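You operate a simulated robot arm through the tools that you are given. There is no shell and no other tool. Be economical: measure what you need, move in short steps, check, and stop when the job is done.

You are at the controls of a simulated two-armed robot. One attempt, no reset.

TASK
Fetch the green feeder and stand it on the silver steel tray. Put the white-band brush on the top of the oil bench away on the top of the long workbench. Put the green gauge on the top of the oil bench away on the top of the green stand. Take the box labelled "fuses" from the top of the oil bench and put it on the middle shelf of the rack. Fetch the bristle brush and stand it on top of the blue coil. Open the lower green drawer, put the brass ring in the lower drawer tray and shut the drawer again. Take the blue can and put it on the middle shelf of the rack. Take the white pad and put it on top of the big grey box. Put the steel bush on the top of the oil bench away on the top of the long workbench. Any order will do. Set down upright: green feeder, green gauge, box, bristle brush, blue can.

The check looks at the end state, three seconds after you hand in, the way a careful person would. Anything else that was tipped, shoved, dropped, spilled or broken makes it a failure.

THE ROBOT
Two 6-joint arms with fingered hands on one trunk, on a base that drives. Base frame: it is fixed to the floor where the robot stands at the start and does not move with it; the origin is under the middle of the robot, x ahead of it, y to its left, z up; the surface under the hand at the start is at about z = 880. Readings come in mm, degrees, newtons and seconds.
The left shoulder is at the start at [70, 191, 1246], the right one opposite. Places, roughly: big grey box (24x20x13 cm) [-1200, 1300, 700]; blue box, red box [750, 500, 1000]; blue can [500, 750, 500]; blue coil [500, 250, 1000]; brass ring (7x7x2 cm) [900, 900, 900]; bristle brush (4x4x12 cm) [800, 600, 900]; green feeder [500, 0, 500]; green gauge (6x6x16 cm) [700, 200, 1000]; lower drawer tray [700, 3600, 600]; lower green drawer [600, 3600, 600]; middle shelf of the rack (20x108 cm) [920, 3980, 1280]; steel bush (2x2x4 cm) [400, 500, 900]; steel tray (17x23x3 cm) [-4300, -1100, 900]; top of the green stand [-5300, 1200, 700]; top of the long workbench [-3600, -900, 900]; white pad (9x6x4 cm) [500, 600, 900]; white-band brush (2x3x6 cm) [500, 0, 900]. Payload 4.7 kg a hand.
Tool frame (each hand has its own): the origin (TCP) lies between the finger pads and is the grasp point; the fingertips stand 36 mm ahead of it; z points along the fingers, y is the line along which they close. Largest opening 120 mm; the body of the gripper starts 42 mm behind the TCP. The gripper is a hand of 5 fingers: y runs from the thumb to the fingers, the wrist lies at [-18, -113, -198] in the tool frame, and closing takes about 1.5 s.
Orientation is that of the tool frame in the base frame, as [roll, pitch, yaw] about the fixed x, y, z axes, in that order (R = Rz(yaw) Ry(pitch) Rx(roll)). With the fingers straight down and the wrist toward the robot, the tool's x, y and z point along [0, 1, 0], [1, 0, 0] and [0, 0, -1] of the base frame.

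THE INTERFACE
- The arms move only by the tool play_rows. It takes "left_deltas", "right_deltas" or both (then of equal length, played together; a hand with none holds still); each is text: rows parted by semicolons, each of 7 numbers parted by spaces: the shift along the base's x, y, z in mm, then the turn, a rotation vector about the base's x, y, z in degrees, then the closure, from 0 (fully open) to 1 (shut). In form: tx ty tz wx wy wz hand; .... A call has 1 to 20 rows; each row shifts and turns the commanded pose from where the row before left it. Each row takes 0.2 s and may step no farther than 50 mm and 8.6 degrees from the row before; otherwise, or with a gripper value out of range, the whole call is refused. A pose out of reach is approached as far as the arm can. The call stops where the force on the tool passes 40 N (or 10 N more than at its start, if that is more) or the arm is blocked; 0.2 s more then pass. The fingers move at their own pace (about 45 mm/s each) and stop on an object; they squeeze with about 22 N. The grip force told is the motor's: it shows also when the fingers shut on nothing. Time passes only in rows, and 0.2 s behind the last, so rows that do not move let the fingers close. It gives the time, the measured TCP pose, the force on the tool (base axes), the opening and the grip force at its end, in the units of the frame above (readings bear some noise), with the torque about the TCP (base axes, N m) and any sound that the robot's microphone picked up.
- Cameras (640 x 400 px; columns grow to the right, rows downward): "scene" is now at [128.2, 44.4, 1474.3]; the picture's right is [0.49, -0.87, 0.00], its down [-0.49, -0.28, -0.83] and it looks along [0.72, 0.41, -0.56] (base axes); focal length 214 px, centre (320, 200). "left" rides on the left gripper at [-73, -91, -143] in its tool frame; the picture's right is [-0.80, -0.28, 0.53], its down [0.53, -0.73, 0.42] and it looks along [0.27, 0.62, 0.74] (tool axes); focal length 234 px, centre (320, 200). "right" rides on the right gripper at [73, -91, -143] in its tool frame; the picture's right is [-0.80, 0.28, -0.53], its down [-0.53, -0.73, 0.42] and it looks along [-0.27, 0.62, 0.74] (tool axes); focal length 234 px, centre (320, 200). There is no depth. A picture from a camera that has moved, and an enlarged one, comes with that camera's place and axes in the base frame and with its lens.
- capture(camera): a new picture of that camera. No time passes.
- slide_trunk(by): slides the trunk up (or, below 0, down) by that many mm; the arms and the scene camera ride with it, the base frame stays. It gives what a move gives, with no picture.
- base_move(legs): drives the robot by 1 to 6 legs, each [ahead, left, turn to the left] in mm, mm and degrees, along the robot's own axes; the way and the turn of a leg run together, so that a leg with both is an arc; at most 1500 mm and 180 degrees a leg. The arms and the cameras ride along, it lands a little off, and it stops where it bumps. It gives what a move gives.
- set_grasp(shape, hand): the hand has 5 fingers and takes this shape, open, in about a second: jaw (thumb against the fingers, like two jaws); tri (thumb and two fingers); tip (a fingertip pinch); poke (one finger out to press); point (the index stretched); flat (the hand flat); cup (the hand cupped); fist (a fist). The gripper value then closes the fingers along that shape, each until it touches; the sizes above hold for jaw. It gives what a move gives, with no picture.
- head_to(pan, tilt): turns the head with the scene camera to pan (to the left, within 86 degrees either way) and tilt (down, from -29 to 69), counted from straight ahead of the robot. It gives what a move gives.
- zoom(camera, box): a new picture of the part [left, top, right, bottom] of that camera's present view, enlarged. No time passes.
- finish_job(): hands the job in; it is judged then, once.

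Work in short steps. Places have to be worked out from the pictures, the camera data and where the tool is seen: move nearer, look again, correct. Check each grasp and each placing, and mend what went wrong. You have 525 turns and 302 pictures in all, those below and enlarged ones among them. Open the grippers and draw the arms clear of the work before you hand the job in, unless the task says otherwise; then end with one line.

The tools are called after "Request:" as a command line: name --argument value ..., lists and objects as JSON in quotes. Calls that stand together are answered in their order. play_rows: Moves the arms, as the interface text tells. Its arguments: {"type":"object","properties":{"left_deltas":{"type":"string"},"right_deltas":{"type":"string"}},"required":[]} The other tools are called the same way: slide_trunk (by) slides the trunk up or down; set_grasp (shape, hand) gives the hand a shape; base_move (legs) drives the base; head_to (pan, tilt) turns the head that bears the scene camera; capture (camera) takes a picture; zoom (camera, box) takes an enlarged picture of a part of a camera's view; finish_job () hands the job in.

At the start:

```text
time_s: 0.0
left_position: [340.9, 382.2, 1390.6]
left_tcp_rot: [179.9, 0.0, 90.0]
left_ft_force: [-0.6, -0.7, 0.0]
left_torque: [-0.01, -0.01, 0.0]
left_finger_gap: 119.6
left_grasp_force: 0.0
left_shape: jaw
right_position: [698.5, 115.7, 1181.7]
right_tcp_rot: [-179.9, 0.0, 90.1]
right_ft_force: [0.5, -0.2, -0.6]
right_torque: [0.0, 0.0, 0.01]
right_finger_gap: 119.8
right_grasp_force: 0.0
right_shape: jaw
trunk travel left (down, up): [-723.0, 217.0]
robot x, y, heading: [-1.0, 0.9, -0.0]
head pan, tilt: [29.4, 34.3]
```

scene: 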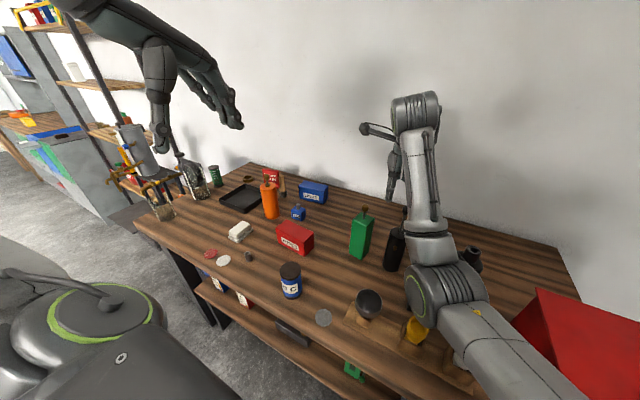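
right: 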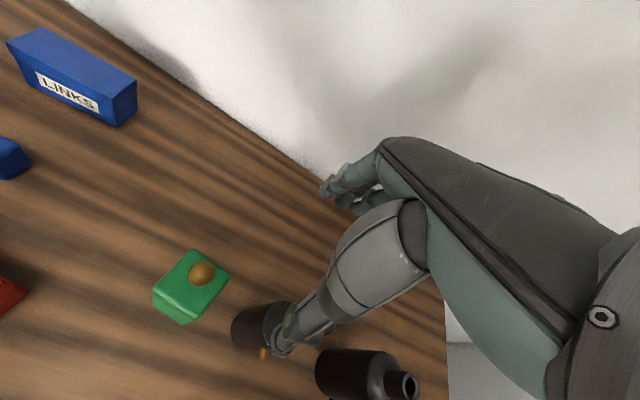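
left: 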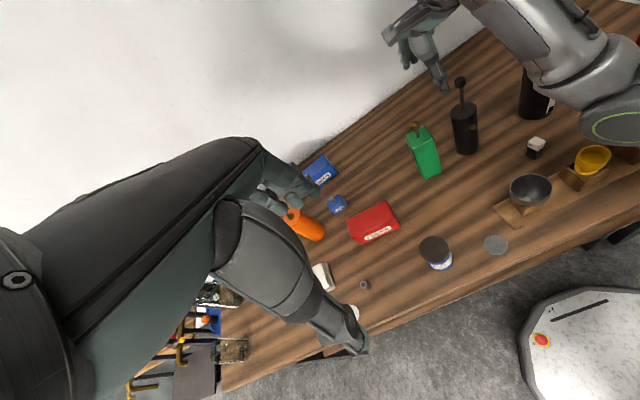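

I start by looking closely at the bench to identify all objects.

Request:
zoom --camera "scene" --box '[120, 150, 340, 290]'

Request:
zoom --camera "scene" --box '[240, 200, 500, 390]'

Request:
zoom --camera "scene" --box '[0, 0, 220, 220]'

```text
2.86 times, centred on (230, 220) of scene
camera zoom: at [128.2, 44.4, 1474.3], right [0.49, -0.87, 0.0], down [-0.49, -0.28, -0.83], along [0.72, 0.41, -0.56], focal length 613 px, centre (577, 143)
```

zoom: 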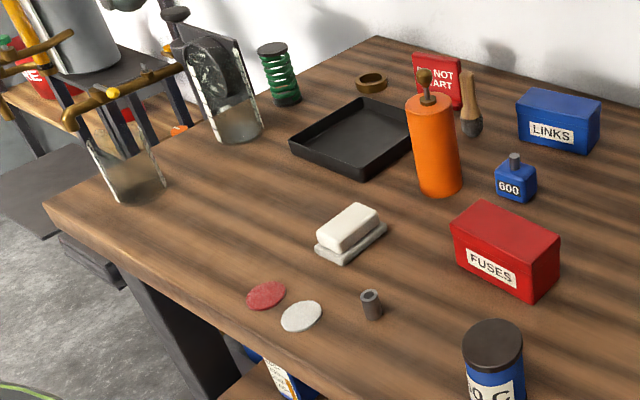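

```text
2.11 times, centred on (370, 295) of scene
camera zoom: at [128.2, 44.4, 1474.3], right [0.49, -0.87, 0.0], down [-0.49, -0.28, -0.83], along [0.72, 0.41, -0.56], focal length 452 px, centre (215, 0)
```

zoom: 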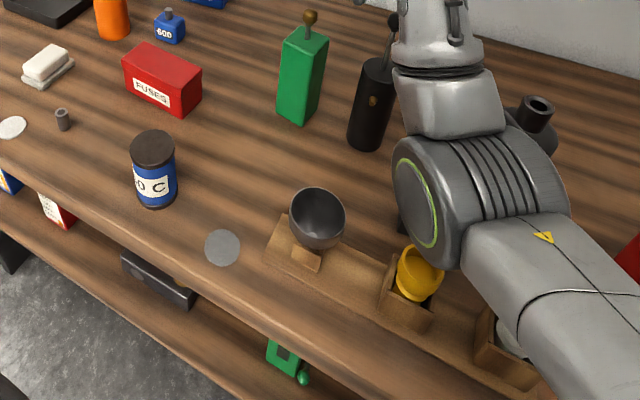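

```text
1.82 times, centred on (110, 110) of scene
camera zoom: at [128.2, 44.4, 1474.3], right [0.49, -0.87, 0.0], down [-0.49, -0.28, -0.83], along [0.72, 0.41, -0.56], focal length 390 px, centre (702, 364)
```

zoom: 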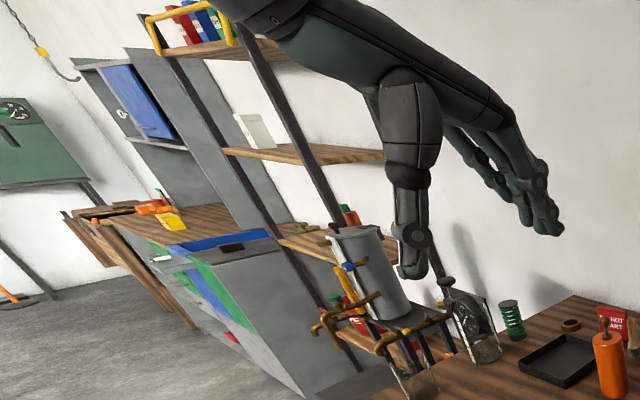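

The bench layout is mostly clear. I look to the left for the rack, and to the right half of the bench.

Request:
head_to --pan 75 --tilt 12

Request:
capture --camera "scene"

Request:
head_to --pan -20 --tilt 40

Request:
capture --camera "scene"

Request:
head_to --pan -80 --tilt 10

Request:
capture --camera "scene"

```text
time_s: 1.1
left_position: [340.7, 383.0, 1390.8]
left_tcp_rot: [-180.0, 0.0, 89.9]
left_ft_force: [0.2, -0.3, -0.1]
left_torque: [0.01, -0.01, 0.03]
left_finger_gap: 119.4
left_grasp_force: 0.0
left_shape: jaw
right_position: [697.9, 116.2, 1180.0]
right_tcp_rot: [180.0, 0.0, 90.0]
right_ft_force: [-0.3, -0.1, -0.4]
right_torque: [0.0, 0.0, -0.03]
right_finger_gap: 119.6
right_grasp_force: 0.0
right_shape: jaw
trunk travel left (down, up): [-723.0, 217.0]
robot x, y, heading: [-0.6, 0.9, 0.1]
head pan, tilt: [75.0, 12.0]
```

```text
295 pictures are left
camera scene: at [75.4, 91.1, 1510.2], right [0.97, -0.26, 0.0], down [-0.05, -0.2, -0.98], along [0.25, 0.94, -0.21], focal length 214 px, centre (320, 200)
```

scene: 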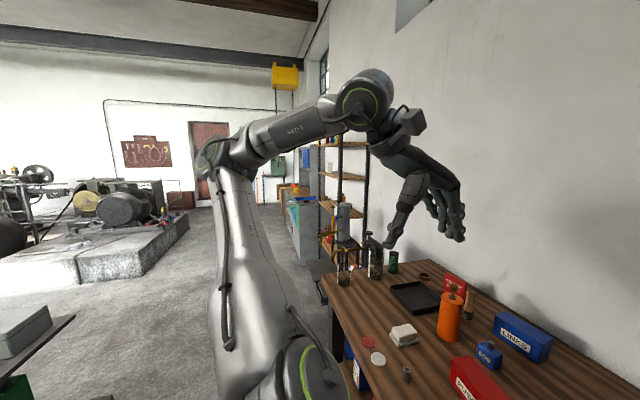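

```text
time_s: 2.8
left_position: [340.0, 382.1, 1390.3]
left_tcp_rot: [180.0, 0.0, 90.0]
left_ft_force: [-0.2, 0.2, 1.3]
left_torque: [-0.01, 0.0, 0.03]
left_finger_gap: 120.0
left_grasp_force: 0.0
left_shape: jaw
right_position: [698.3, 116.3, 1180.1]
right_tcp_rot: [-180.0, 0.0, 90.0]
right_ft_force: [0.3, -0.2, 0.6]
right_torque: [0.03, -0.02, 0.01]
right_finger_gap: 119.6
right_grasp_force: 0.1
right_shape: jaw
trunk travel left (down, up): [-723.0, 217.0]
robot x, y, heading: [-2.2, -2.5, -0.2]
head pan, tilt: [-20.0, 40.0]
```

```text
294 pictures are left
camera scene: at [131.1, -28.0, 1465.8], right [-0.34, -0.94, 0.0], down [-0.6, 0.22, -0.77], along [0.72, -0.26, -0.64], focal length 214 px, centre (320, 200)
```

scene: 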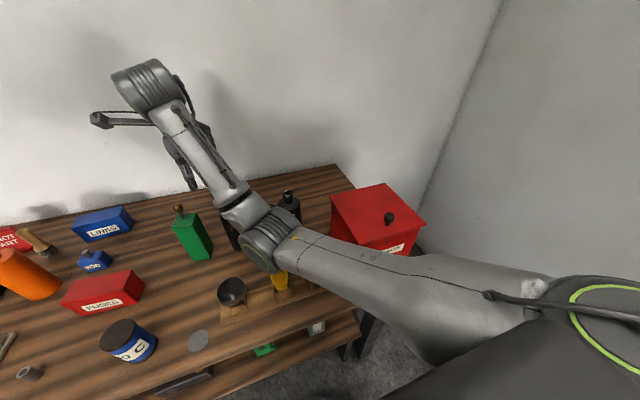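

```text
time_s: 4.1
left_position: [340.1, 382.3, 1389.9]
left_tcp_rot: [-180.0, 0.0, 89.9]
left_ft_force: [-0.9, -0.1, 0.4]
left_torque: [-0.01, -0.02, -0.01]
left_finger_gap: 119.6
left_grasp_force: 0.0
left_shape: jaw
right_position: [698.5, 116.5, 1181.6]
right_tcp_rot: [-179.9, 0.1, 90.0]
right_ft_force: [0.1, -0.2, 0.1]
right_torque: [-0.01, -0.02, -0.01]
right_finger_gap: 119.6
right_grasp_force: 0.0
right_shape: jaw
trunk travel left (down, up): [-723.0, 217.0]
robot x, y, heading: [-0.7, 1.8, 0.1]
head pan, tilt: [-80.0, 10.0]
```

```text
293 pictures are left
camera scene: at [67.4, -90.5, 1513.5], right [-0.98, -0.17, 0.0], down [-0.03, 0.17, -0.98], along [0.17, -0.97, -0.17], focal length 214 px, centre (320, 200)
```

scene: 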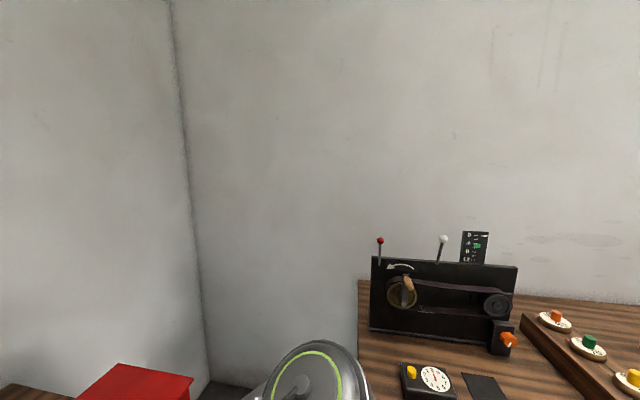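

The left hand will first take the bristle brush, estimated at (830, 657), top z about 1000. I strafe left about 355 mm (all items on the bench are lower than the hands) and look again.

Request:
base_move --legs '[[-20, 355, 0]]'

Request:
head_to --pan 15 --tilt 38

Request:
capture --camera "scene"

Request:
capture --camera "left"

Request:
capture --camera "right"

```text
time_s: 6.4
left_position: [319.3, 733.5, 1391.6]
left_tcp_rot: [-180.0, -0.1, 90.1]
left_ft_force: [-0.4, 0.0, 0.2]
left_torque: [-0.01, 0.02, 0.04]
left_finger_gap: 119.6
left_grasp_force: 0.0
left_shape: jaw
right_position: [678.3, 469.7, 1180.4]
right_tcp_rot: [-180.0, 0.0, 90.0]
right_ft_force: [-0.5, -0.1, 0.1]
right_torque: [0.01, -0.02, -0.01]
right_finger_gap: 119.3
right_grasp_force: 0.0
right_shape: jaw
trunk travel left (down, up): [-723.0, 217.0]
robot x, y, heading: [-20.3, 353.1, 0.0]
head pan, tilt: [-80.0, 10.0]
```

```text
time_s: 8.1
left_position: [320.3, 735.7, 1390.5]
left_tcp_rot: [-179.9, 0.1, 90.0]
left_ft_force: [1.0, -1.0, 0.2]
left_torque: [0.01, 0.01, -0.01]
left_finger_gap: 119.4
left_grasp_force: 0.0
left_shape: jaw
right_position: [678.4, 470.0, 1180.1]
right_tcp_rot: [-180.0, 0.1, 90.0]
right_ft_force: [0.4, 0.5, -0.6]
right_torque: [0.01, 0.01, -0.04]
right_finger_gap: 119.6
right_grasp_force: 0.1
right_shape: jaw
trunk travel left (down, up): [-723.0, 217.0]
robot x, y, heading: [-19.1, 353.3, 0.5]
head pan, tilt: [15.0, 38.0]
```

```text
292 pictures are left
camera scene: at [114.4, 376.4, 1468.8], right [0.26, -0.97, 0.0], down [-0.59, -0.16, -0.79], along [0.76, 0.2, -0.62], focal length 214 px, centre (320, 200)
```

scene: 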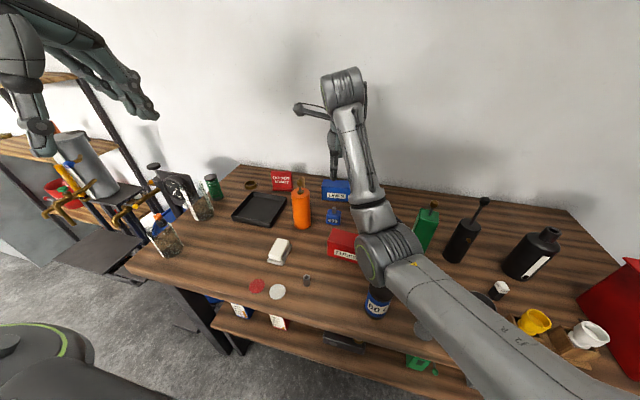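

```text
291 pictures are left
camera left: at [228.7, 661.6, 1534.3], right [-0.28, -0.8, -0.53], down [-0.73, 0.53, -0.42], along [0.62, 0.27, -0.74], focal length 234 px, centre (320, 200)
```

left: 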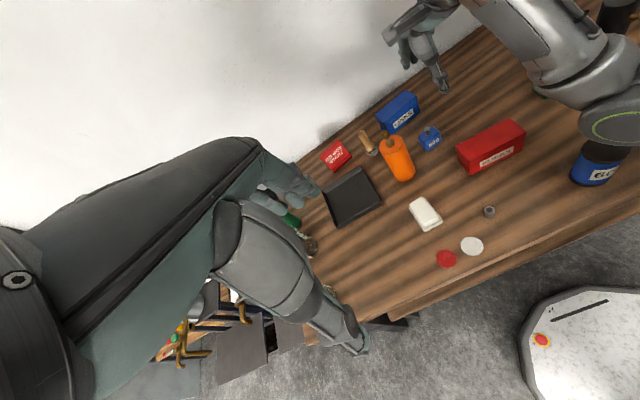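

```text
290 pictures are left
camera right: at [587.4, 543.2, 1323.5], right [0.28, -0.8, 0.53], down [-0.73, -0.53, -0.42], along [0.62, -0.27, -0.74], focal length 234 px, centre (320, 200)
```

right: 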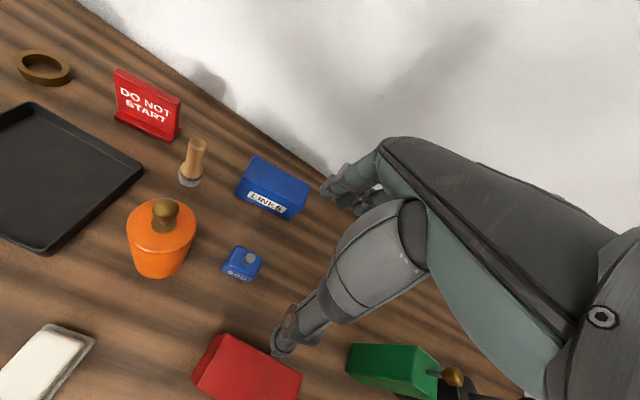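

From two views the bristle brush stands at about (824, 646), top ~1000, near the orange bottle at (675, 600). I bring the left hand above it, turned −30° so the wrist stays clear of the bottle, high first.

Request:
play_rows --left_deltas "42 -7.4 -17.5 0 0 -2.5 0.3;42 -7.4 -17.5 0 0 -2.5 0.3;42 -7.4 -17.5 0 0 -2.5 0.3;42 -7.4 -17.5 0 0 -2.5 0.3;42 -7.4 -17.5 0 0 -2.5 0.3;42 -7.4 -17.5 0 0 -2.5 0.3;42 -7.4 -17.5 0 0 -2.5 0.3;42 -7.4 -17.5 0 0 -2.5 0.3;42 -7.4 -17.5 0 0 -2.5 0.3;42 -7.4 -17.5 0 0 -2.5 0.3;42 -7.4 -17.5 0 0 -2.5 0.3;42 -7.4 -17.5 0 0 -2.5 0.3;0 0 0 0 0 0 0.3;0 0 0 0 0 0 0.3"

Request:
capture --camera "left"

Request:
capture --camera "right"

```text
time_s: 11.1
left_position: [479.8, 744.0, 1127.0]
left_tcp_rot: [179.4, -1.0, 63.3]
left_ft_force: [-0.1, -0.6, -0.5]
left_torque: [-0.01, -0.01, 0.0]
left_finger_gap: 84.3
left_grasp_force: 0.2
left_shape: jaw
left hand out of reach, approached as far as the arm can: row 3, 4, 5, 6, 7, 8, 9, 10, 11, 12
right_position: [678.1, 469.5, 1180.3]
right_tcp_rot: [180.0, 0.0, 89.9]
right_ft_force: [1.2, -0.6, 0.1]
right_torque: [-0.01, -0.02, 0.02]
right_finger_gap: 119.6
right_grasp_force: 0.1
right_shape: jaw
trunk travel left (down, up): [-723.0, 217.0]
robot x, y, heading: [-18.4, 353.2, 0.0]
head pan, tilt: [15.0, 38.0]
```

```text
289 pictures are left
camera left: at [363.3, 717.4, 1268.7], right [-0.6, -0.59, -0.54], down [-0.41, 0.81, -0.42], along [0.69, -0.03, -0.73], focal length 234 px, centre (320, 200)
```

left: 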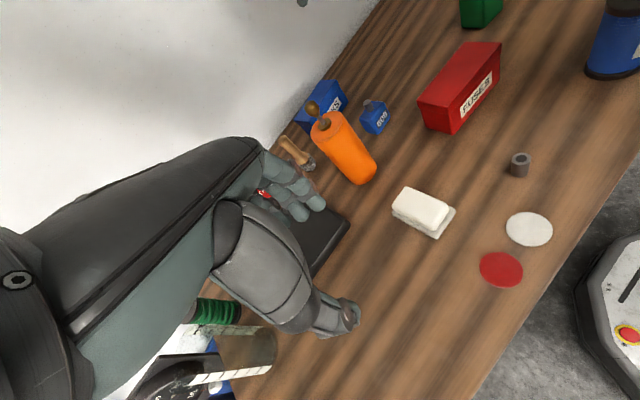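

```text
288 pictures are left
camera right: at [587.6, 543.3, 1323.4], right [0.28, -0.8, 0.53], down [-0.73, -0.53, -0.42], along [0.62, -0.27, -0.74], focal length 234 px, centre (320, 200)
```

right: 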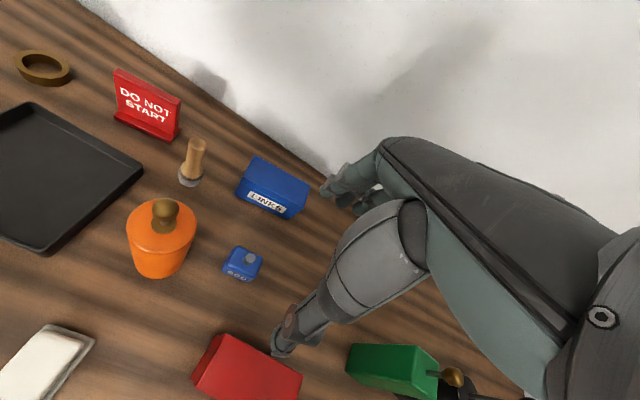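

The left arm stalled on the way ("out of reach") though the target itself should be reachable. I try a simple step forward to understand.

Request:
play_rows --left_deltas "40 -10 0 0 0 0 0.3;40 -10 0 0 0 0 0.3;40 -10 0 0 0 0 0.3;40 -10 0 0 0 0 0.3"

Request:
capture --camera "scene"

```text
time_s: 12.1
left_position: [484.9, 739.8, 1125.9]
left_tcp_rot: [179.2, -1.4, 63.6]
left_ft_force: [0.0, -0.1, 0.5]
left_torque: [0.03, -0.01, -0.02]
left_finger_gap: 84.3
left_grasp_force: 0.1
left_shape: jaw
left hand out of reach, approached as far as the arm can: row 1, 2, 3, 4
right_position: [678.3, 469.8, 1181.1]
right_tcp_rot: [180.0, -0.1, 90.0]
right_ft_force: [0.9, -1.0, 0.9]
right_torque: [0.0, 0.01, -0.04]
right_finger_gap: 119.7
right_grasp_force: 0.1
right_shape: jaw
trunk travel left (down, up): [-723.0, 217.0]
robot x, y, heading: [-15.3, 354.0, 0.1]
head pan, tilt: [15.0, 38.0]
```

```text
287 pictures are left
camera scene: at [114.5, 376.4, 1468.8], right [0.26, -0.97, 0.0], down [-0.59, -0.16, -0.79], along [0.76, 0.2, -0.62], focal length 214 px, centre (320, 200)
```

scene: 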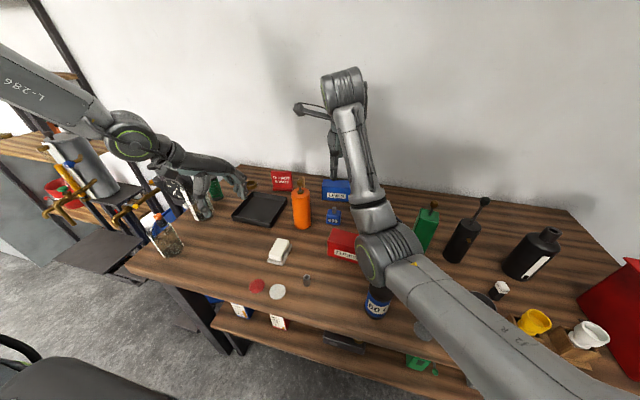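

I undo the yaw turn and then move forward to see if reach returns.

Request:
play_rows --left_deltas "0 0 10 0 0 6 0.3;0 0 10 0 0 6 0.3;0 0 10 0 0 6 0.3;0 0 10 0 0 6 0.3;0 0 10 0 0 3 0.3;40 -10 0 0 0 0 0.3;40 -10 0 0 0 0 0.3;40 -10 0 0 0 0 0.3;40 -10 0 0 0 0 0.3;0 0 0 0 0 0 0.3"

```text
time_s: 14.3
left_position: [535.8, 800.0, 1186.0]
left_tcp_rot: [179.8, -0.8, 86.9]
left_ft_force: [0.0, -0.1, 0.3]
left_torque: [0.01, -0.01, 0.0]
left_finger_gap: 84.3
left_grasp_force: 0.0
left_shape: jaw
left hand out of reach, approached as far as the arm can: row 1, 4, 6, 7, 8, 9
right_position: [678.3, 470.1, 1181.6]
right_tcp_rot: [-180.0, -0.1, 90.1]
right_ft_force: [0.4, 0.6, -0.2]
right_torque: [0.01, -0.02, -0.03]
right_finger_gap: 119.5
right_grasp_force: 0.1
right_shape: jaw
trunk travel left (down, up): [-723.0, 217.0]
robot x, y, heading: [-20.3, 354.5, 0.0]
head pan, tilt: [15.0, 38.0]
```

The arm seems stuck in an awkward elbow branch. I move the right hand rightward to free space and swing the left hand inward.

Request:
play_rows --right_deltas "-10 -40 0 0 0 0 0;-10 -40 0 0 0 0 0;-10 -40 0 0 0 0 0;-10 -40 0 0 0 0 0;-10 -40 0 0 0 0 0;-10 -40 0 0 0 0 0;-10 -40 0 0 0 0 0" --left_deltas "-5 -40 0 0 0 0 0.3;-5 -40 0 0 0 0 0.3;-5 -40 0 0 0 0 0.3;-5 -40 0 0 0 0 0.3;-5 -40 0 0 0 0 0.3;-5 -40 0 0 0 0 0.3;0 0 0 0 0 0 0.3"

Request:
capture --camera "scene"

```text
time_s: 15.9
left_position: [414.9, 697.5, 1200.2]
left_tcp_rot: [179.7, -0.8, 87.0]
left_ft_force: [0.9, -0.8, 0.5]
left_torque: [0.0, -0.04, 0.02]
left_finger_gap: 84.0
left_grasp_force: 0.1
left_shape: jaw
left hand out of reach, approached as far as the arm can: row 1, 2, 3, 4, 5, 6
right_position: [719.3, 234.8, 1103.0]
right_tcp_rot: [179.9, 0.0, 90.0]
right_ft_force: [0.4, -0.4, 0.4]
right_torque: [0.04, 0.01, 0.0]
right_finger_gap: 119.4
right_grasp_force: 0.1
right_shape: jaw
right hand out of reach, approached as far as the arm can: row 1, 2, 3, 4, 5, 6, 7
trunk travel left (down, up): [-723.0, 217.0]
robot x, y, heading: [-17.9, 352.3, -0.0]
head pan, tilt: [15.0, 38.0]
```

```text
286 pictures are left
camera scene: at [115.4, 374.2, 1468.7], right [0.26, -0.97, 0.0], down [-0.6, -0.16, -0.79], along [0.76, 0.21, -0.62], focal length 214 px, centre (320, 200)
```

scene: 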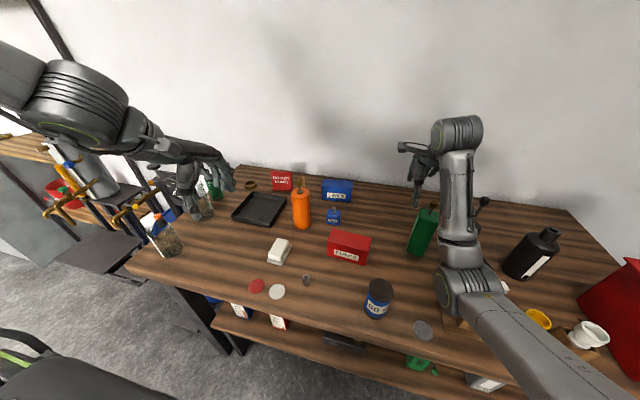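

Right hand sagged close to the green gauge; I raise it, and lower/extend the left hand over a free zone to learn its reach.

Request:
play_rows --right_deltas "0 0 25 0 0 0 0;0 0 25 0 0 0 0;0 0 25 0 0 0 0;0 0 25 0 0 0 0"

Request:
play_rows --left_deltas "30 0 0 0 0 0 0.3;30 0 0 0 0 0 0.3;30 0 0 0 0 0 0.3;30 0 0 0 0 0 0.3"

```text
time_s: 16.9
left_position: [414.9, 698.9, 1201.2]
left_tcp_rot: [179.8, -0.7, 86.9]
left_ft_force: [0.0, -0.3, -0.4]
left_torque: [-0.02, 0.0, 0.0]
left_finger_gap: 84.4
left_grasp_force: 0.0
left_shape: jaw
right_position: [756.1, 238.9, 1185.7]
right_tcp_rot: [179.8, 0.0, 90.0]
right_ft_force: [-0.9, -0.7, -0.1]
right_torque: [0.02, -0.02, 0.03]
right_finger_gap: 120.0
right_grasp_force: 0.1
right_shape: jaw
right hand out of reach, approached as far as the arm can: row 1, 2, 3, 4
trunk travel left (down, up): [-723.0, 217.0]
robot x, y, heading: [-17.3, 356.8, 0.0]
head pan, tilt: [15.0, 38.0]
```

```text
time_s: 17.9
left_position: [493.9, 755.9, 1206.5]
left_tcp_rot: [179.8, -0.7, 86.9]
left_ft_force: [0.5, -0.1, 0.1]
left_torque: [-0.03, 0.03, 0.03]
left_finger_gap: 84.3
left_grasp_force: 0.0
left_shape: jaw
left hand out of reach, approached as far as the arm can: row 1, 2, 3, 4
right_position: [756.6, 239.2, 1185.4]
right_tcp_rot: [179.9, 0.1, 90.0]
right_ft_force: [0.3, 0.5, 0.3]
right_torque: [0.01, -0.01, -0.02]
right_finger_gap: 119.8
right_grasp_force: 0.1
right_shape: jaw
trunk travel left (down, up): [-723.0, 217.0]
robot x, y, heading: [-22.1, 352.1, -0.1]
head pan, tilt: [15.0, 38.0]
```

I test whether turning the left hand the other way (+yaw) frees the arm.

Request:
play_rows --left_deltas "0 0 0 0 0 8 0.3;0 0 0 0 0 8 0.3;0 0 0 0 0 8 0.3;0 0 0 0 0 8 0.3;0 0 0 0 0 0 0.3"

Request:
play_rows --left_deltas "30 -10 0 0 0 0 0.3;30 -10 0 0 0 0 0.3;30 -10 0 0 0 0 0.3;30 -10 0 0 0 0 0.3"

Request:
capture --camera "scene"

```text
time_s: 19.1
left_position: [460.2, 795.6, 1208.8]
left_tcp_rot: [179.8, -0.6, 118.9]
left_ft_force: [0.8, 0.8, -0.1]
left_torque: [-0.02, 0.0, -0.03]
left_finger_gap: 84.3
left_grasp_force: 0.1
left_shape: jaw
left hand out of reach, approached as far as the arm can: row 1, 2, 3, 4
right_position: [756.6, 239.2, 1184.3]
right_tcp_rot: [180.0, 0.0, 90.1]
right_ft_force: [-0.6, -0.5, -0.1]
right_torque: [-0.02, 0.04, 0.02]
right_finger_gap: 119.7
right_grasp_force: 0.0
right_shape: jaw
trunk travel left (down, up): [-723.0, 217.0]
robot x, y, heading: [-20.1, 355.7, 0.0]
head pan, tilt: [15.0, 38.0]
```

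```text
time_s: 20.1
left_position: [507.8, 835.5, 1213.3]
left_tcp_rot: [179.8, -0.7, 118.7]
left_ft_force: [0.2, -0.7, -0.6]
left_torque: [0.01, -0.01, 0.03]
left_finger_gap: 84.3
left_grasp_force: 0.0
left_shape: jaw
left hand out of reach, approached as far as the arm can: row 1, 2, 3, 4
right_position: [756.9, 239.0, 1185.4]
right_tcp_rot: [-179.9, 0.0, 90.0]
right_ft_force: [0.3, -0.3, 0.3]
right_torque: [0.0, 0.0, 0.02]
right_finger_gap: 119.8
right_grasp_force: 0.1
right_shape: jaw
trunk travel left (down, up): [-723.0, 217.0]
robot x, y, heading: [-22.6, 353.3, 0.2]
head pan, tilt: [15.0, 38.0]
```

```text
285 pictures are left
camera scene: at [115.2, 376.8, 1468.7], right [0.26, -0.97, 0.0], down [-0.6, -0.16, -0.79], along [0.76, 0.2, -0.62], focal length 214 px, centre (320, 200)
```

scene: 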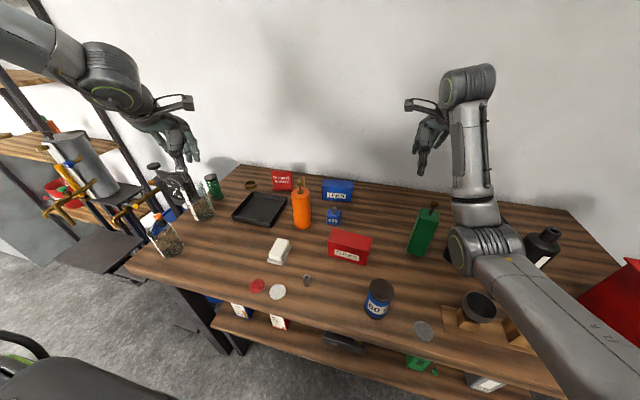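

The left arm's bearing seems locked at about 38°. I look at the arm's posture to understand the branch it is in.

Request:
head_to --pan 60 --tilt -5

Request:
capture --camera "scene"

Request:
head_to --pan -50 --tilt 15

Request:
capture --camera "scene"

```text
time_s: 21.3
left_position: [507.1, 834.3, 1213.1]
left_tcp_rot: [179.8, -0.6, 118.9]
left_ft_force: [0.5, 0.2, 1.2]
left_torque: [0.03, 0.0, -0.03]
left_finger_gap: 84.4
left_grasp_force: 0.0
left_shape: jaw
right_position: [756.6, 239.1, 1185.2]
right_tcp_rot: [-180.0, 0.0, 90.2]
right_ft_force: [0.9, -0.2, -0.2]
right_torque: [-0.01, 0.04, -0.03]
right_finger_gap: 119.6
right_grasp_force: 0.0
right_shape: jaw
trunk travel left (down, up): [-723.0, 217.0]
robot x, y, heading: [-19.0, 351.6, 0.3]
head pan, tilt: [60.0, -5.0]
```

```text
284 pictures are left
camera scene: at [75.0, 429.8, 1537.1], right [0.87, -0.5, 0.0], down [0.04, 0.07, -1.0], along [0.5, 0.86, 0.09], focal length 214 px, centre (320, 200)
```

scene: 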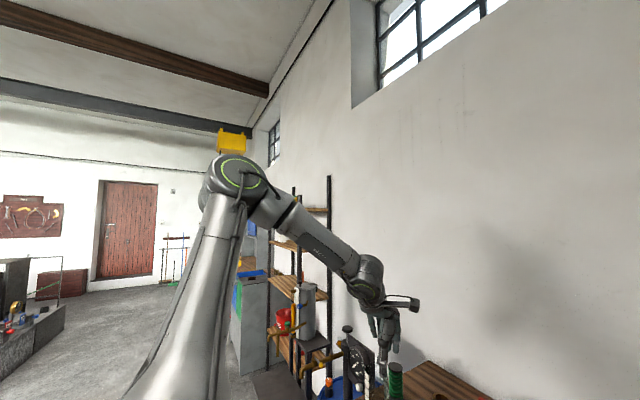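

```text
time_s: 23.1
left_position: [506.6, 835.0, 1214.1]
left_tcp_rot: [179.8, -0.7, 118.9]
left_ft_force: [-0.4, -0.1, -0.3]
left_torque: [-0.04, -0.01, 0.02]
left_finger_gap: 84.4
left_grasp_force: 0.0
left_shape: jaw
right_position: [756.3, 238.2, 1184.9]
right_tcp_rot: [180.0, 0.0, 90.1]
right_ft_force: [0.5, -0.3, -0.4]
right_torque: [0.0, -0.02, 0.0]
right_finger_gap: 119.8
right_grasp_force: 0.1
right_shape: jaw
trunk travel left (down, up): [-723.0, 217.0]
robot x, y, heading: [-24.2, 355.7, 0.0]
head pan, tilt: [-50.0, 15.0]
```

```text
283 pictures are left
camera scene: at [91.3, 282.4, 1505.4], right [-0.76, -0.64, 0.0], down [-0.17, 0.2, -0.97], along [0.62, -0.74, -0.26], focal length 214 px, centre (320, 200)
```

scene: 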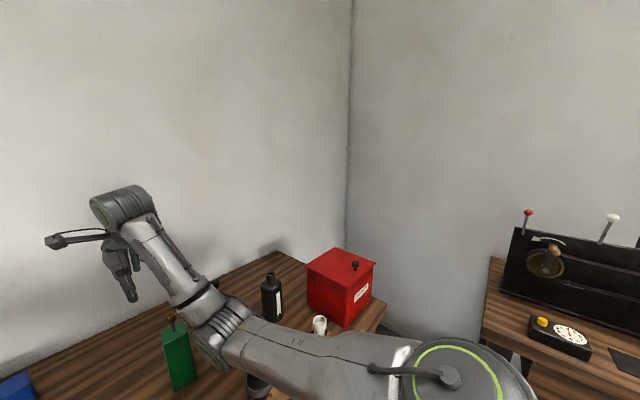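

I back away from the bench to free air so I can explore the arm's reach safely.

Request:
base_move --legs '[[-550, 0, 0]]'

Request:
play_rows --left_deltas "20 -8 -40 0 0 -7 0.3;20 -8 -40 0 0 -7 0.3;20 -8 -40 0 0 -7 0.3;20 -8 -40 0 0 -7 0.3;20 -8 -40 0 0 0 0.3;20 -8 -40 0 0 0 0.3;20 -8 0 0 0 0 0.3;20 -8 0 0 0 0 0.3"

```text
time_s: 26.4
left_position: [-59.7, 838.2, 1213.2]
left_tcp_rot: [179.7, -0.6, 119.4]
left_ft_force: [0.5, -0.3, -0.8]
left_torque: [0.02, 0.01, 0.04]
left_finger_gap: 84.2
left_grasp_force: 0.0
left_shape: jaw
right_position: [198.3, 244.9, 1185.0]
right_tcp_rot: [-180.0, 0.0, 90.6]
right_ft_force: [0.2, 0.3, 0.0]
right_torque: [-0.02, 0.03, 0.0]
right_finger_gap: 119.7
right_grasp_force: 0.0
right_shape: jaw
trunk travel left (down, up): [-723.0, 217.0]
robot x, y, heading: [-584.6, 349.5, 0.8]
head pan, tilt: [-50.0, 15.0]
```

```text
time_s: 28.2
left_position: [-22.1, 853.5, 1083.8]
left_tcp_rot: [179.7, -0.6, 91.5]
left_ft_force: [-0.3, -0.5, 0.2]
left_torque: [-0.02, 0.0, 0.01]
left_finger_gap: 84.5
left_grasp_force: 0.0
left_shape: jaw
left hand out of reach, approached as far as the arm can: row 1, 2, 3, 4, 5, 6, 7, 8
right_position: [196.2, 244.5, 1186.7]
right_tcp_rot: [180.0, 0.0, 90.8]
right_ft_force: [0.1, 0.1, 0.2]
right_torque: [-0.03, -0.02, 0.0]
right_finger_gap: 119.9
right_grasp_force: 0.1
right_shape: jaw
trunk travel left (down, up): [-723.0, 217.0]
robot x, y, heading: [-579.4, 348.3, 0.8]
head pan, tilt: [-50.0, 15.0]
```

Request:
play_rows --left_deltas "0 40 0 0 0 0 0.3;0 0 0 0 0 0 0.3"

Request:
play_rows --left_deltas "40 0 0 0 0 0 0.3;0 0 0 0 0 0 0.3"

Request:
play_rows --left_deltas "0 0 -40 0 0 0 0.3;0 0 0 0 0 0 0.3"

Request:
play_rows --left_deltas "-40 0 0 0 0 0 0.3;0 0 0 0 0 0 0.3"

Request:
play_rows --left_deltas "0 0 0 0 6 0 0.3;0 0 0 0 0 0 0.3"

```text
time_s: 28.8
left_position: [-22.4, 895.5, 1085.4]
left_tcp_rot: [179.9, -0.8, 91.6]
left_ft_force: [-0.5, 0.1, 0.2]
left_torque: [0.02, 0.0, -0.01]
left_finger_gap: 84.4
left_grasp_force: 0.0
left_shape: jaw
right_position: [197.2, 243.1, 1185.2]
right_tcp_rot: [179.9, -0.2, 90.6]
right_ft_force: [0.2, -0.4, 0.6]
right_torque: [0.04, -0.01, 0.02]
right_finger_gap: 119.8
right_grasp_force: 0.1
right_shape: jaw
trunk travel left (down, up): [-723.0, 217.0]
robot x, y, heading: [-582.0, 346.8, 0.8]
head pan, tilt: [-50.0, 15.0]
```

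```text
time_s: 29.4
left_position: [-3.0, 897.2, 1083.3]
left_tcp_rot: [179.7, -0.7, 91.6]
left_ft_force: [-0.1, -0.3, -0.2]
left_torque: [-0.01, 0.02, -0.01]
left_finger_gap: 84.2
left_grasp_force: 0.0
left_shape: jaw
left hand out of reach, approached as far as the arm can: row 1
right_position: [195.8, 244.7, 1186.8]
right_tcp_rot: [179.9, -0.1, 90.7]
right_ft_force: [-0.8, 0.4, -0.1]
right_torque: [-0.01, 0.0, 0.01]
right_finger_gap: 119.6
right_grasp_force: 0.0
right_shape: jaw
trunk travel left (down, up): [-723.0, 217.0]
robot x, y, heading: [-580.7, 346.3, 0.7]
head pan, tilt: [-50.0, 15.0]
```

```text
time_s: 30.0
left_position: [-7.0, 892.9, 1064.5]
left_tcp_rot: [-179.7, 0.4, 90.7]
left_ft_force: [0.0, 0.5, 0.3]
left_torque: [0.01, -0.01, 0.02]
left_finger_gap: 84.2
left_grasp_force: 0.0
left_shape: jaw
left hand out of reach, approached as far as the arm can: row 1
right_position: [197.3, 245.4, 1186.2]
right_tcp_rot: [179.9, 0.0, 90.8]
right_ft_force: [0.0, -0.7, -0.3]
right_torque: [0.0, -0.03, 0.06]
right_finger_gap: 119.7
right_grasp_force: 0.1
right_shape: jaw
trunk travel left (down, up): [-723.0, 217.0]
robot x, y, heading: [-580.0, 348.6, 0.7]
head pan, tilt: [-50.0, 15.0]
```

```text
time_s: 30.6
left_position: [-38.9, 890.2, 1060.7]
left_tcp_rot: [-177.2, 0.6, 90.6]
left_ft_force: [0.0, 0.2, 0.2]
left_torque: [0.02, 0.0, 0.01]
left_finger_gap: 84.2
left_grasp_force: 0.1
left_shape: jaw
left hand out of reach, approached as far as the arm can: row 1
right_position: [196.5, 244.0, 1186.2]
right_tcp_rot: [180.0, 0.0, 90.8]
right_ft_force: [0.3, -0.3, 0.3]
right_torque: [-0.01, 0.02, 0.01]
right_finger_gap: 119.7
right_grasp_force: 0.1
right_shape: jaw
trunk travel left (down, up): [-723.0, 217.0]
robot x, y, heading: [-578.1, 348.8, 0.9]
head pan, tilt: [-50.0, 15.0]
```

```text
time_s: 31.2
left_position: [-44.5, 892.8, 1065.1]
left_tcp_rot: [-175.3, -1.0, 91.5]
left_ft_force: [0.0, -0.4, -1.0]
left_torque: [0.02, 0.02, -0.01]
left_finger_gap: 84.1
left_grasp_force: 0.1
left_shape: jaw
right_position: [198.5, 243.6, 1184.7]
right_tcp_rot: [-179.9, 0.1, 90.8]
right_ft_force: [0.5, 0.0, -0.4]
right_torque: [-0.03, 0.04, 0.01]
right_finger_gap: 119.8
right_grasp_force: 0.1
right_shape: jaw
trunk travel left (down, up): [-723.0, 217.0]
robot x, y, heading: [-580.0, 349.5, 0.9]
head pan, tilt: [-50.0, 15.0]
```

I test the fingers-forward orientation (needed for the low shelf anyway), turning the left hand up while pulling slightly.

Request:
play_rows --left_deltas "0 0 0 0 -8 0 0.3;0 0 0 0 -8 0 0.3;0 0 0 0 -8 0 0.3;0 0 0 0 -8 0 0.3;0 0 0 0 -8 0 0.3;0 0 0 0 -8 0 0.3;0 0 0 0 -8 0 0.3;0 0 0 0 -8 0 0.3;0 0 0 0 -8 0 0.3;0 0 0 0 -8 0 0.3;0 0 0 0 -8 0 0.3"

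Request:
play_rows --left_deltas "20 -40 0 0 0 0 0.3;20 -40 0 0 0 0 0.3;20 -40 0 0 0 0 0.3;20 -40 0 0 0 0 0.3;20 -40 0 0 0 0 0.3;20 -40 0 0 0 0 0.3;0 0 0 0 0 0 0.3"

Request:
head_to --pan 50 --tilt 15

Request:
capture --camera "scene"

```text
time_s: 33.6
left_position: [162.6, 916.7, 1063.6]
left_tcp_rot: [99.6, 0.3, 88.9]
left_ft_force: [0.9, -0.1, 0.1]
left_torque: [0.0, 0.0, -0.04]
left_finger_gap: 84.0
left_grasp_force: 0.2
left_shape: jaw
left hand out of reach, approached as far as the arm can: row 2, 3, 4, 5, 6, 7, 8, 9, 10
right_position: [198.3, 244.7, 1184.5]
right_tcp_rot: [-179.9, 0.0, 90.8]
right_ft_force: [0.0, 0.2, 0.1]
right_torque: [0.0, 0.02, -0.01]
right_finger_gap: 119.7
right_grasp_force: 0.0
right_shape: jaw
trunk travel left (down, up): [-723.0, 217.0]
robot x, y, heading: [-580.8, 349.8, 0.6]
head pan, tilt: [-50.0, 15.0]
```

```text
time_s: 35.2
left_position: [313.1, 727.5, 1046.7]
left_tcp_rot: [99.4, 2.4, 87.0]
left_ft_force: [0.3, 1.0, -0.7]
left_torque: [0.0, 0.03, -0.03]
left_finger_gap: 84.0
left_grasp_force: 0.0
left_shape: jaw
left hand out of reach, approached as far as the arm can: row 2, 3, 4, 5, 6
right_position: [196.6, 244.6, 1186.9]
right_tcp_rot: [179.9, 0.0, 90.7]
right_ft_force: [0.3, -1.2, 0.7]
right_torque: [-0.01, 0.01, 0.01]
right_finger_gap: 119.6
right_grasp_force: 0.0
right_shape: jaw
trunk travel left (down, up): [-723.0, 217.0]
robot x, y, heading: [-581.2, 347.8, 0.8]
head pan, tilt: [-50.0, 15.0]
```

```text
time_s: 36.9
left_position: [314.6, 728.9, 1046.5]
left_tcp_rot: [99.6, 2.4, 87.2]
left_ft_force: [-0.1, 1.3, 0.1]
left_torque: [-0.01, -0.03, 0.01]
left_finger_gap: 84.0
left_grasp_force: 0.0
left_shape: jaw
right_position: [197.6, 243.6, 1185.1]
right_tcp_rot: [180.0, 0.0, 90.7]
right_ft_force: [0.6, 0.0, 0.1]
right_torque: [-0.04, -0.02, 0.01]
right_finger_gap: 119.6
right_grasp_force: 0.0
right_shape: jaw
trunk travel left (down, up): [-723.0, 217.0]
robot x, y, heading: [-580.4, 349.8, 0.6]
head pan, tilt: [50.0, 15.0]
```

```text
282 pictures are left
camera scene: at [-470.2, 422.8, 1505.3], right [0.77, -0.63, 0.0], down [-0.16, -0.2, -0.97], along [0.61, 0.75, -0.26], focal length 214 px, centre (320, 200)
```

scene: 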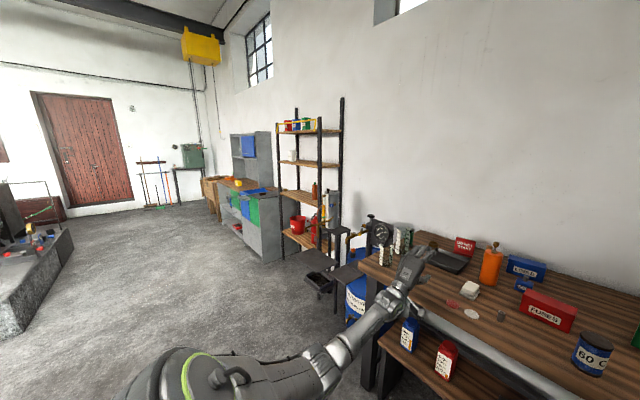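

The arm has flipped into the extended branch, like the right one. I now pull back a bit and turn the fingers down again at rel (750, 270).

Request:
play_rows --left_deltas "-14 -10 8 0 8 0 0.3;-14 -10 8 0 8 0 0.3;-14 -10 8 0 8 0 0.3;-14 -10 8 0 8 0 0.3;-14 -10 8 0 8 0 0.3;-14 -10 8 0 8 0 0.3;-14 -10 8 0 8 0 0.3;-14 -10 8 0 8 0 0.3;-14 -10 8 0 8 0 0.3;-14 -10 8 0 8 0 0.3;0 0 0 0 0 0 0.3"

Request:
capture --camera "scene"

```text
time_s: 39.3
left_position: [194.7, 661.7, 1115.9]
left_tcp_rot: [179.7, 1.4, 90.0]
left_ft_force: [0.1, 0.1, -0.6]
left_torque: [-0.01, 0.01, 0.0]
left_finger_gap: 83.9
left_grasp_force: 0.3
left_shape: jaw
left hand out of reach, approached as far as the arm can: row 1, 2, 3
right_position: [196.9, 245.1, 1186.2]
right_tcp_rot: [179.9, 0.0, 90.7]
right_ft_force: [-0.2, 0.1, 0.5]
right_torque: [-0.02, -0.01, -0.04]
right_finger_gap: 119.7
right_grasp_force: 0.1
right_shape: jaw
trunk travel left (down, up): [-723.0, 217.0]
robot x, y, heading: [-581.1, 347.6, 0.9]
head pan, tilt: [50.0, 15.0]
```

```text
281 pictures are left
camera scene: at [-470.3, 423.6, 1505.3], right [0.77, -0.63, 0.0], down [-0.16, -0.2, -0.97], along [0.61, 0.75, -0.26], focal length 214 px, centre (320, 200)
```

scene: 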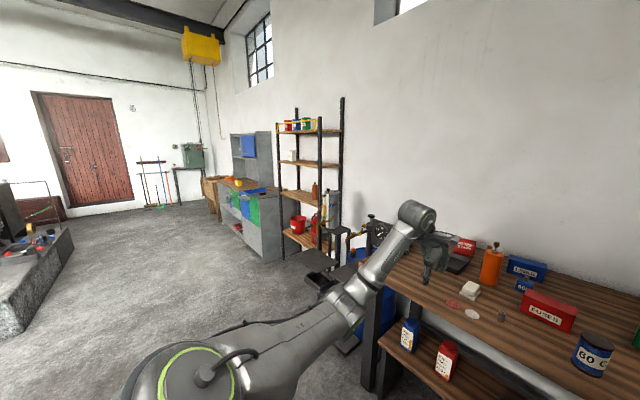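

Left arm now works finger-down at a good reach. I raise it a little and drive back to the bench.

Request:
play_rows --left_deltas "0 0 30 0 0 0 0.3;0 0 30 0 0 0 0.3"

Request:
base_move --legs '[[560, 0, -0.8]]'

Request:
capture --camera "left"

```text
time_s: 39.9
left_position: [194.5, 660.4, 1177.9]
left_tcp_rot: [179.6, 1.3, 90.2]
left_ft_force: [0.4, 0.5, -0.5]
left_torque: [-0.04, 0.02, 0.03]
left_finger_gap: 83.7
left_grasp_force: 0.0
left_shape: jaw
right_position: [196.8, 244.2, 1186.1]
right_tcp_rot: [179.9, 0.0, 90.7]
right_ft_force: [0.3, -0.3, 0.1]
right_torque: [0.0, -0.02, -0.02]
right_finger_gap: 119.5
right_grasp_force: 0.1
right_shape: jaw
trunk travel left (down, up): [-723.0, 217.0]
robot x, y, heading: [-576.3, 349.0, 0.8]
head pan, tilt: [50.0, 15.0]
```

```text
time_s: 43.1
left_position: [753.8, 646.3, 1177.2]
left_tcp_rot: [179.7, 1.4, 88.9]
left_ft_force: [-0.2, 0.4, -0.6]
left_torque: [0.03, 0.01, -0.03]
left_finger_gap: 84.2
left_grasp_force: 0.1
left_shape: jaw
right_position: [746.0, 229.6, 1185.2]
right_tcp_rot: [179.9, 0.1, 89.5]
right_ft_force: [0.3, 0.1, 0.1]
right_torque: [-0.05, -0.01, 0.02]
right_finger_gap: 119.6
right_grasp_force: 0.0
right_shape: jaw
trunk travel left (down, up): [-723.0, 217.0]
robot x, y, heading: [-32.3, 354.9, -0.6]
head pan, tilt: [50.0, 15.0]
```

```text
280 pictures are left
camera left: at [660.0, 577.9, 1322.4], right [-0.29, -0.81, -0.51], down [-0.72, 0.54, -0.44], along [0.63, 0.24, -0.74], focal length 234 px, centre (320, 200)
```

left: 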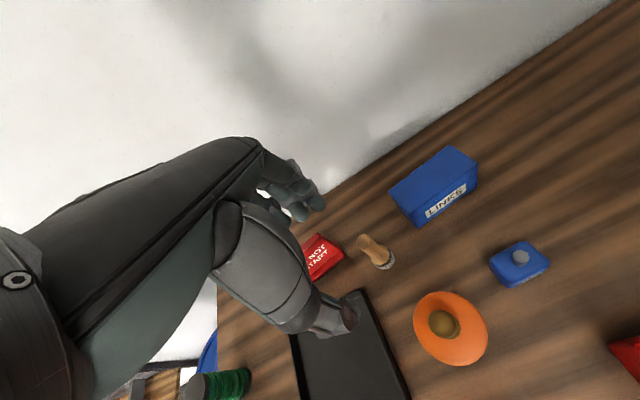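

Brush refined to (818, 642). I move above it with a −30° yaw, then look.

Request:
play_rows --left_deltas "12 -1 0 0 0 -5 0.3;12 -1 0 0 0 -5 0.3;12 -1 0 0 0 -5 0.3;12 -1 0 0 0 -5 0.3;12 0 0 0 0 -5 0.3;4 0 0 0 0 -5 0.3;0 0 -30 0 0 0 0.3;0 0 -30 0 0 0 0.3;0 0 0 0 0 0 0.3"

Request:
capture --camera "left"

```text
time_s: 45.1
left_position: [649.1, 593.7, 1147.6]
left_tcp_rot: [179.5, 1.4, 59.0]
left_ft_force: [-1.0, 0.8, 0.5]
left_torque: [0.02, -0.03, -0.01]
left_finger_gap: 83.9
left_grasp_force: 0.0
left_shape: jaw
left hand out of reach, approached as far as the arm can: row 2, 3, 4, 5, 6, 7, 8
right_position: [745.2, 229.6, 1185.6]
right_tcp_rot: [179.9, 0.1, 89.5]
right_ft_force: [-0.5, 0.5, 0.1]
right_torque: [0.01, 0.0, 0.0]
right_finger_gap: 119.7
right_grasp_force: 0.0
right_shape: jaw
trunk travel left (down, up): [-723.0, 217.0]
robot x, y, heading: [-28.3, 348.1, -0.6]
head pan, tilt: [50.0, 15.0]
```

```text
279 pictures are left
camera left: at [535.2, 581.5, 1293.3], right [-0.66, -0.56, -0.51], down [-0.36, 0.82, -0.44], along [0.66, -0.11, -0.74], focal length 234 px, centre (320, 200)
```

left: 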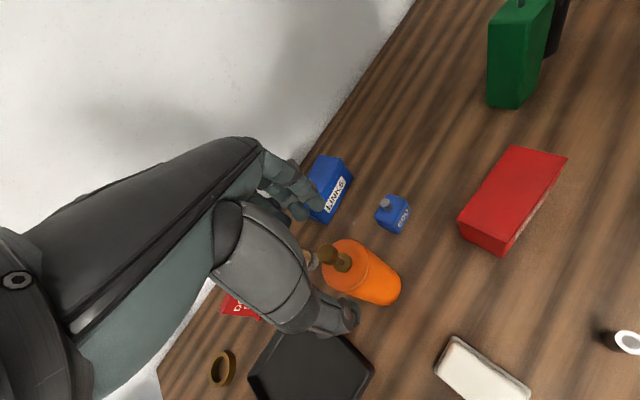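

Negative yaw costs reach. With straight yaw 90 and a high grip the clearance to the bottle is enough, so I turn back and move over the brush that way.

Request:
play_rows --left_deltas "0 0 20 0 0 6 0.3;10 8 10 0 0 6 0.3;20 8 0 0 0 6 0.3;20 8 0 0 0 6 0.3;20 8 0 0 0 6 0.3;20 8 0 0 0 0 0.3;20 8 0 0 0 0 0.3;20 0 0 0 0 0 0.3;20 0 0 0 0 0 0.3;19 0 0 0 0 0 0.3;0 0 -15 0 0 0 0.3;0 0 -15 0 0 0 0.3;0 0 0 0 0 0 0.3"

Request:
capture --camera "left"

```text
time_s: 47.9
left_position: [829.8, 647.1, 1142.6]
left_tcp_rot: [179.6, 1.3, 88.8]
left_ft_force: [-1.3, 0.6, -1.0]
left_torque: [0.01, -0.01, 0.02]
left_finger_gap: 84.0
left_grasp_force: 0.1
left_shape: jaw
left hand out of reach, approached as far as the arm can: row 1, 2
right_position: [745.8, 227.7, 1184.9]
right_tcp_rot: [179.9, 0.0, 89.4]
right_ft_force: [-0.4, -0.2, -0.5]
right_torque: [-0.02, -0.02, -0.02]
right_finger_gap: 119.5
right_grasp_force: 0.0
right_shape: jaw
trunk travel left (down, up): [-723.0, 217.0]
robot x, y, heading: [-30.2, 349.0, -0.3]
head pan, tilt: [50.0, 15.0]
```

```text
278 pictures are left
camera left: at [735.2, 579.3, 1287.3], right [-0.29, -0.81, -0.51], down [-0.72, 0.54, -0.44], along [0.63, 0.24, -0.74], focal length 234 px, centre (320, 200)
```

left: 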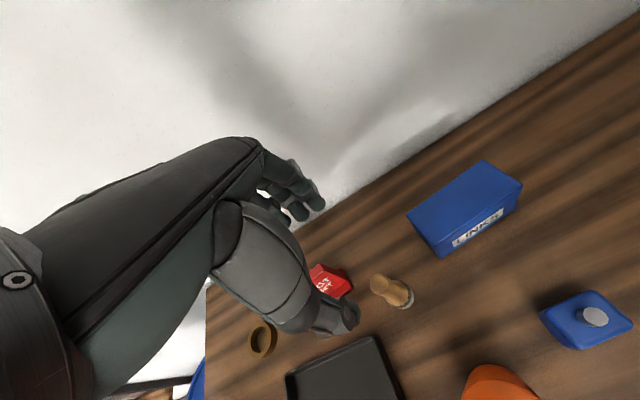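

I centre over (817, 643) and descend in steps.

Request:
play_rows --left_deltas "-13 -4 0 0 -1 1 0.3;0 0 -20 0 0 0 0.3;0 0 -20 0 0 0 0.3;0 0 -20 0 0 0 0.3;0 0 -20 0 0 0 0.3;0 0 -10 0 0 0 0.3;0 0 0 0 0 0 0.3"

Request:
capture --camera "left"

Request:
zoom --camera "scene" --box '[320, 200, 640, 400]'

```text
time_s: 49.5
left_position: [815.9, 643.1, 1052.9]
left_tcp_rot: [178.7, 1.3, 89.8]
left_ft_force: [-0.1, -0.4, 0.0]
left_torque: [0.01, 0.01, 0.0]
left_finger_gap: 83.9
left_grasp_force: 0.0
left_shape: jaw
right_position: [746.5, 229.0, 1185.8]
right_tcp_rot: [179.9, 0.0, 89.5]
right_ft_force: [-0.1, 0.6, 0.4]
right_torque: [0.0, 0.02, -0.02]
right_finger_gap: 119.7
right_grasp_force: 0.0
right_shape: jaw
trunk travel left (down, up): [-723.0, 217.0]
robot x, y, heading: [-27.1, 350.7, -0.6]
head pan, tilt: [50.0, 15.0]
```

```text
277 pictures are left
camera left: at [720.4, 574.3, 1195.0], right [-0.27, -0.81, -0.51], down [-0.72, 0.52, -0.45], along [0.64, 0.25, -0.73], focal length 234 px, centre (320, 200)
```

left: 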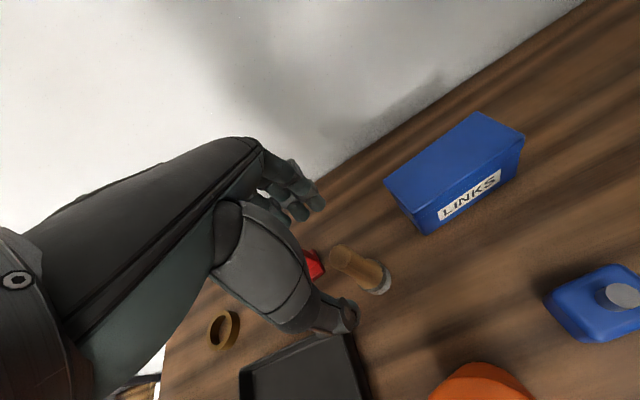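

```text
2.00 times, centred on (480, 300) of scene
camera zoom: at [82.6, 421.9, 1505.3], right [0.76, -0.65, 0.0], down [-0.17, -0.2, -0.97], along [0.63, 0.73, -0.26], focal length 429 px, centre (0, 0)
```

zoom: 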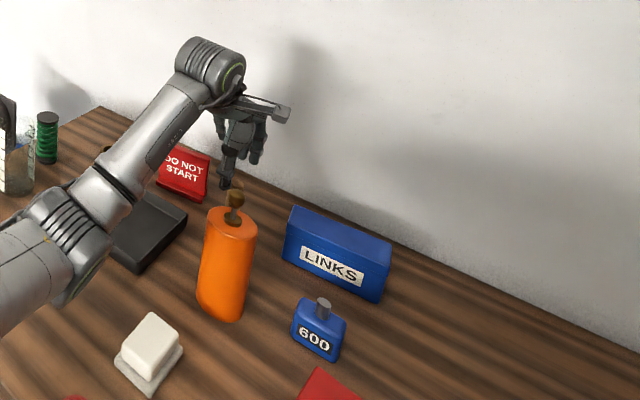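

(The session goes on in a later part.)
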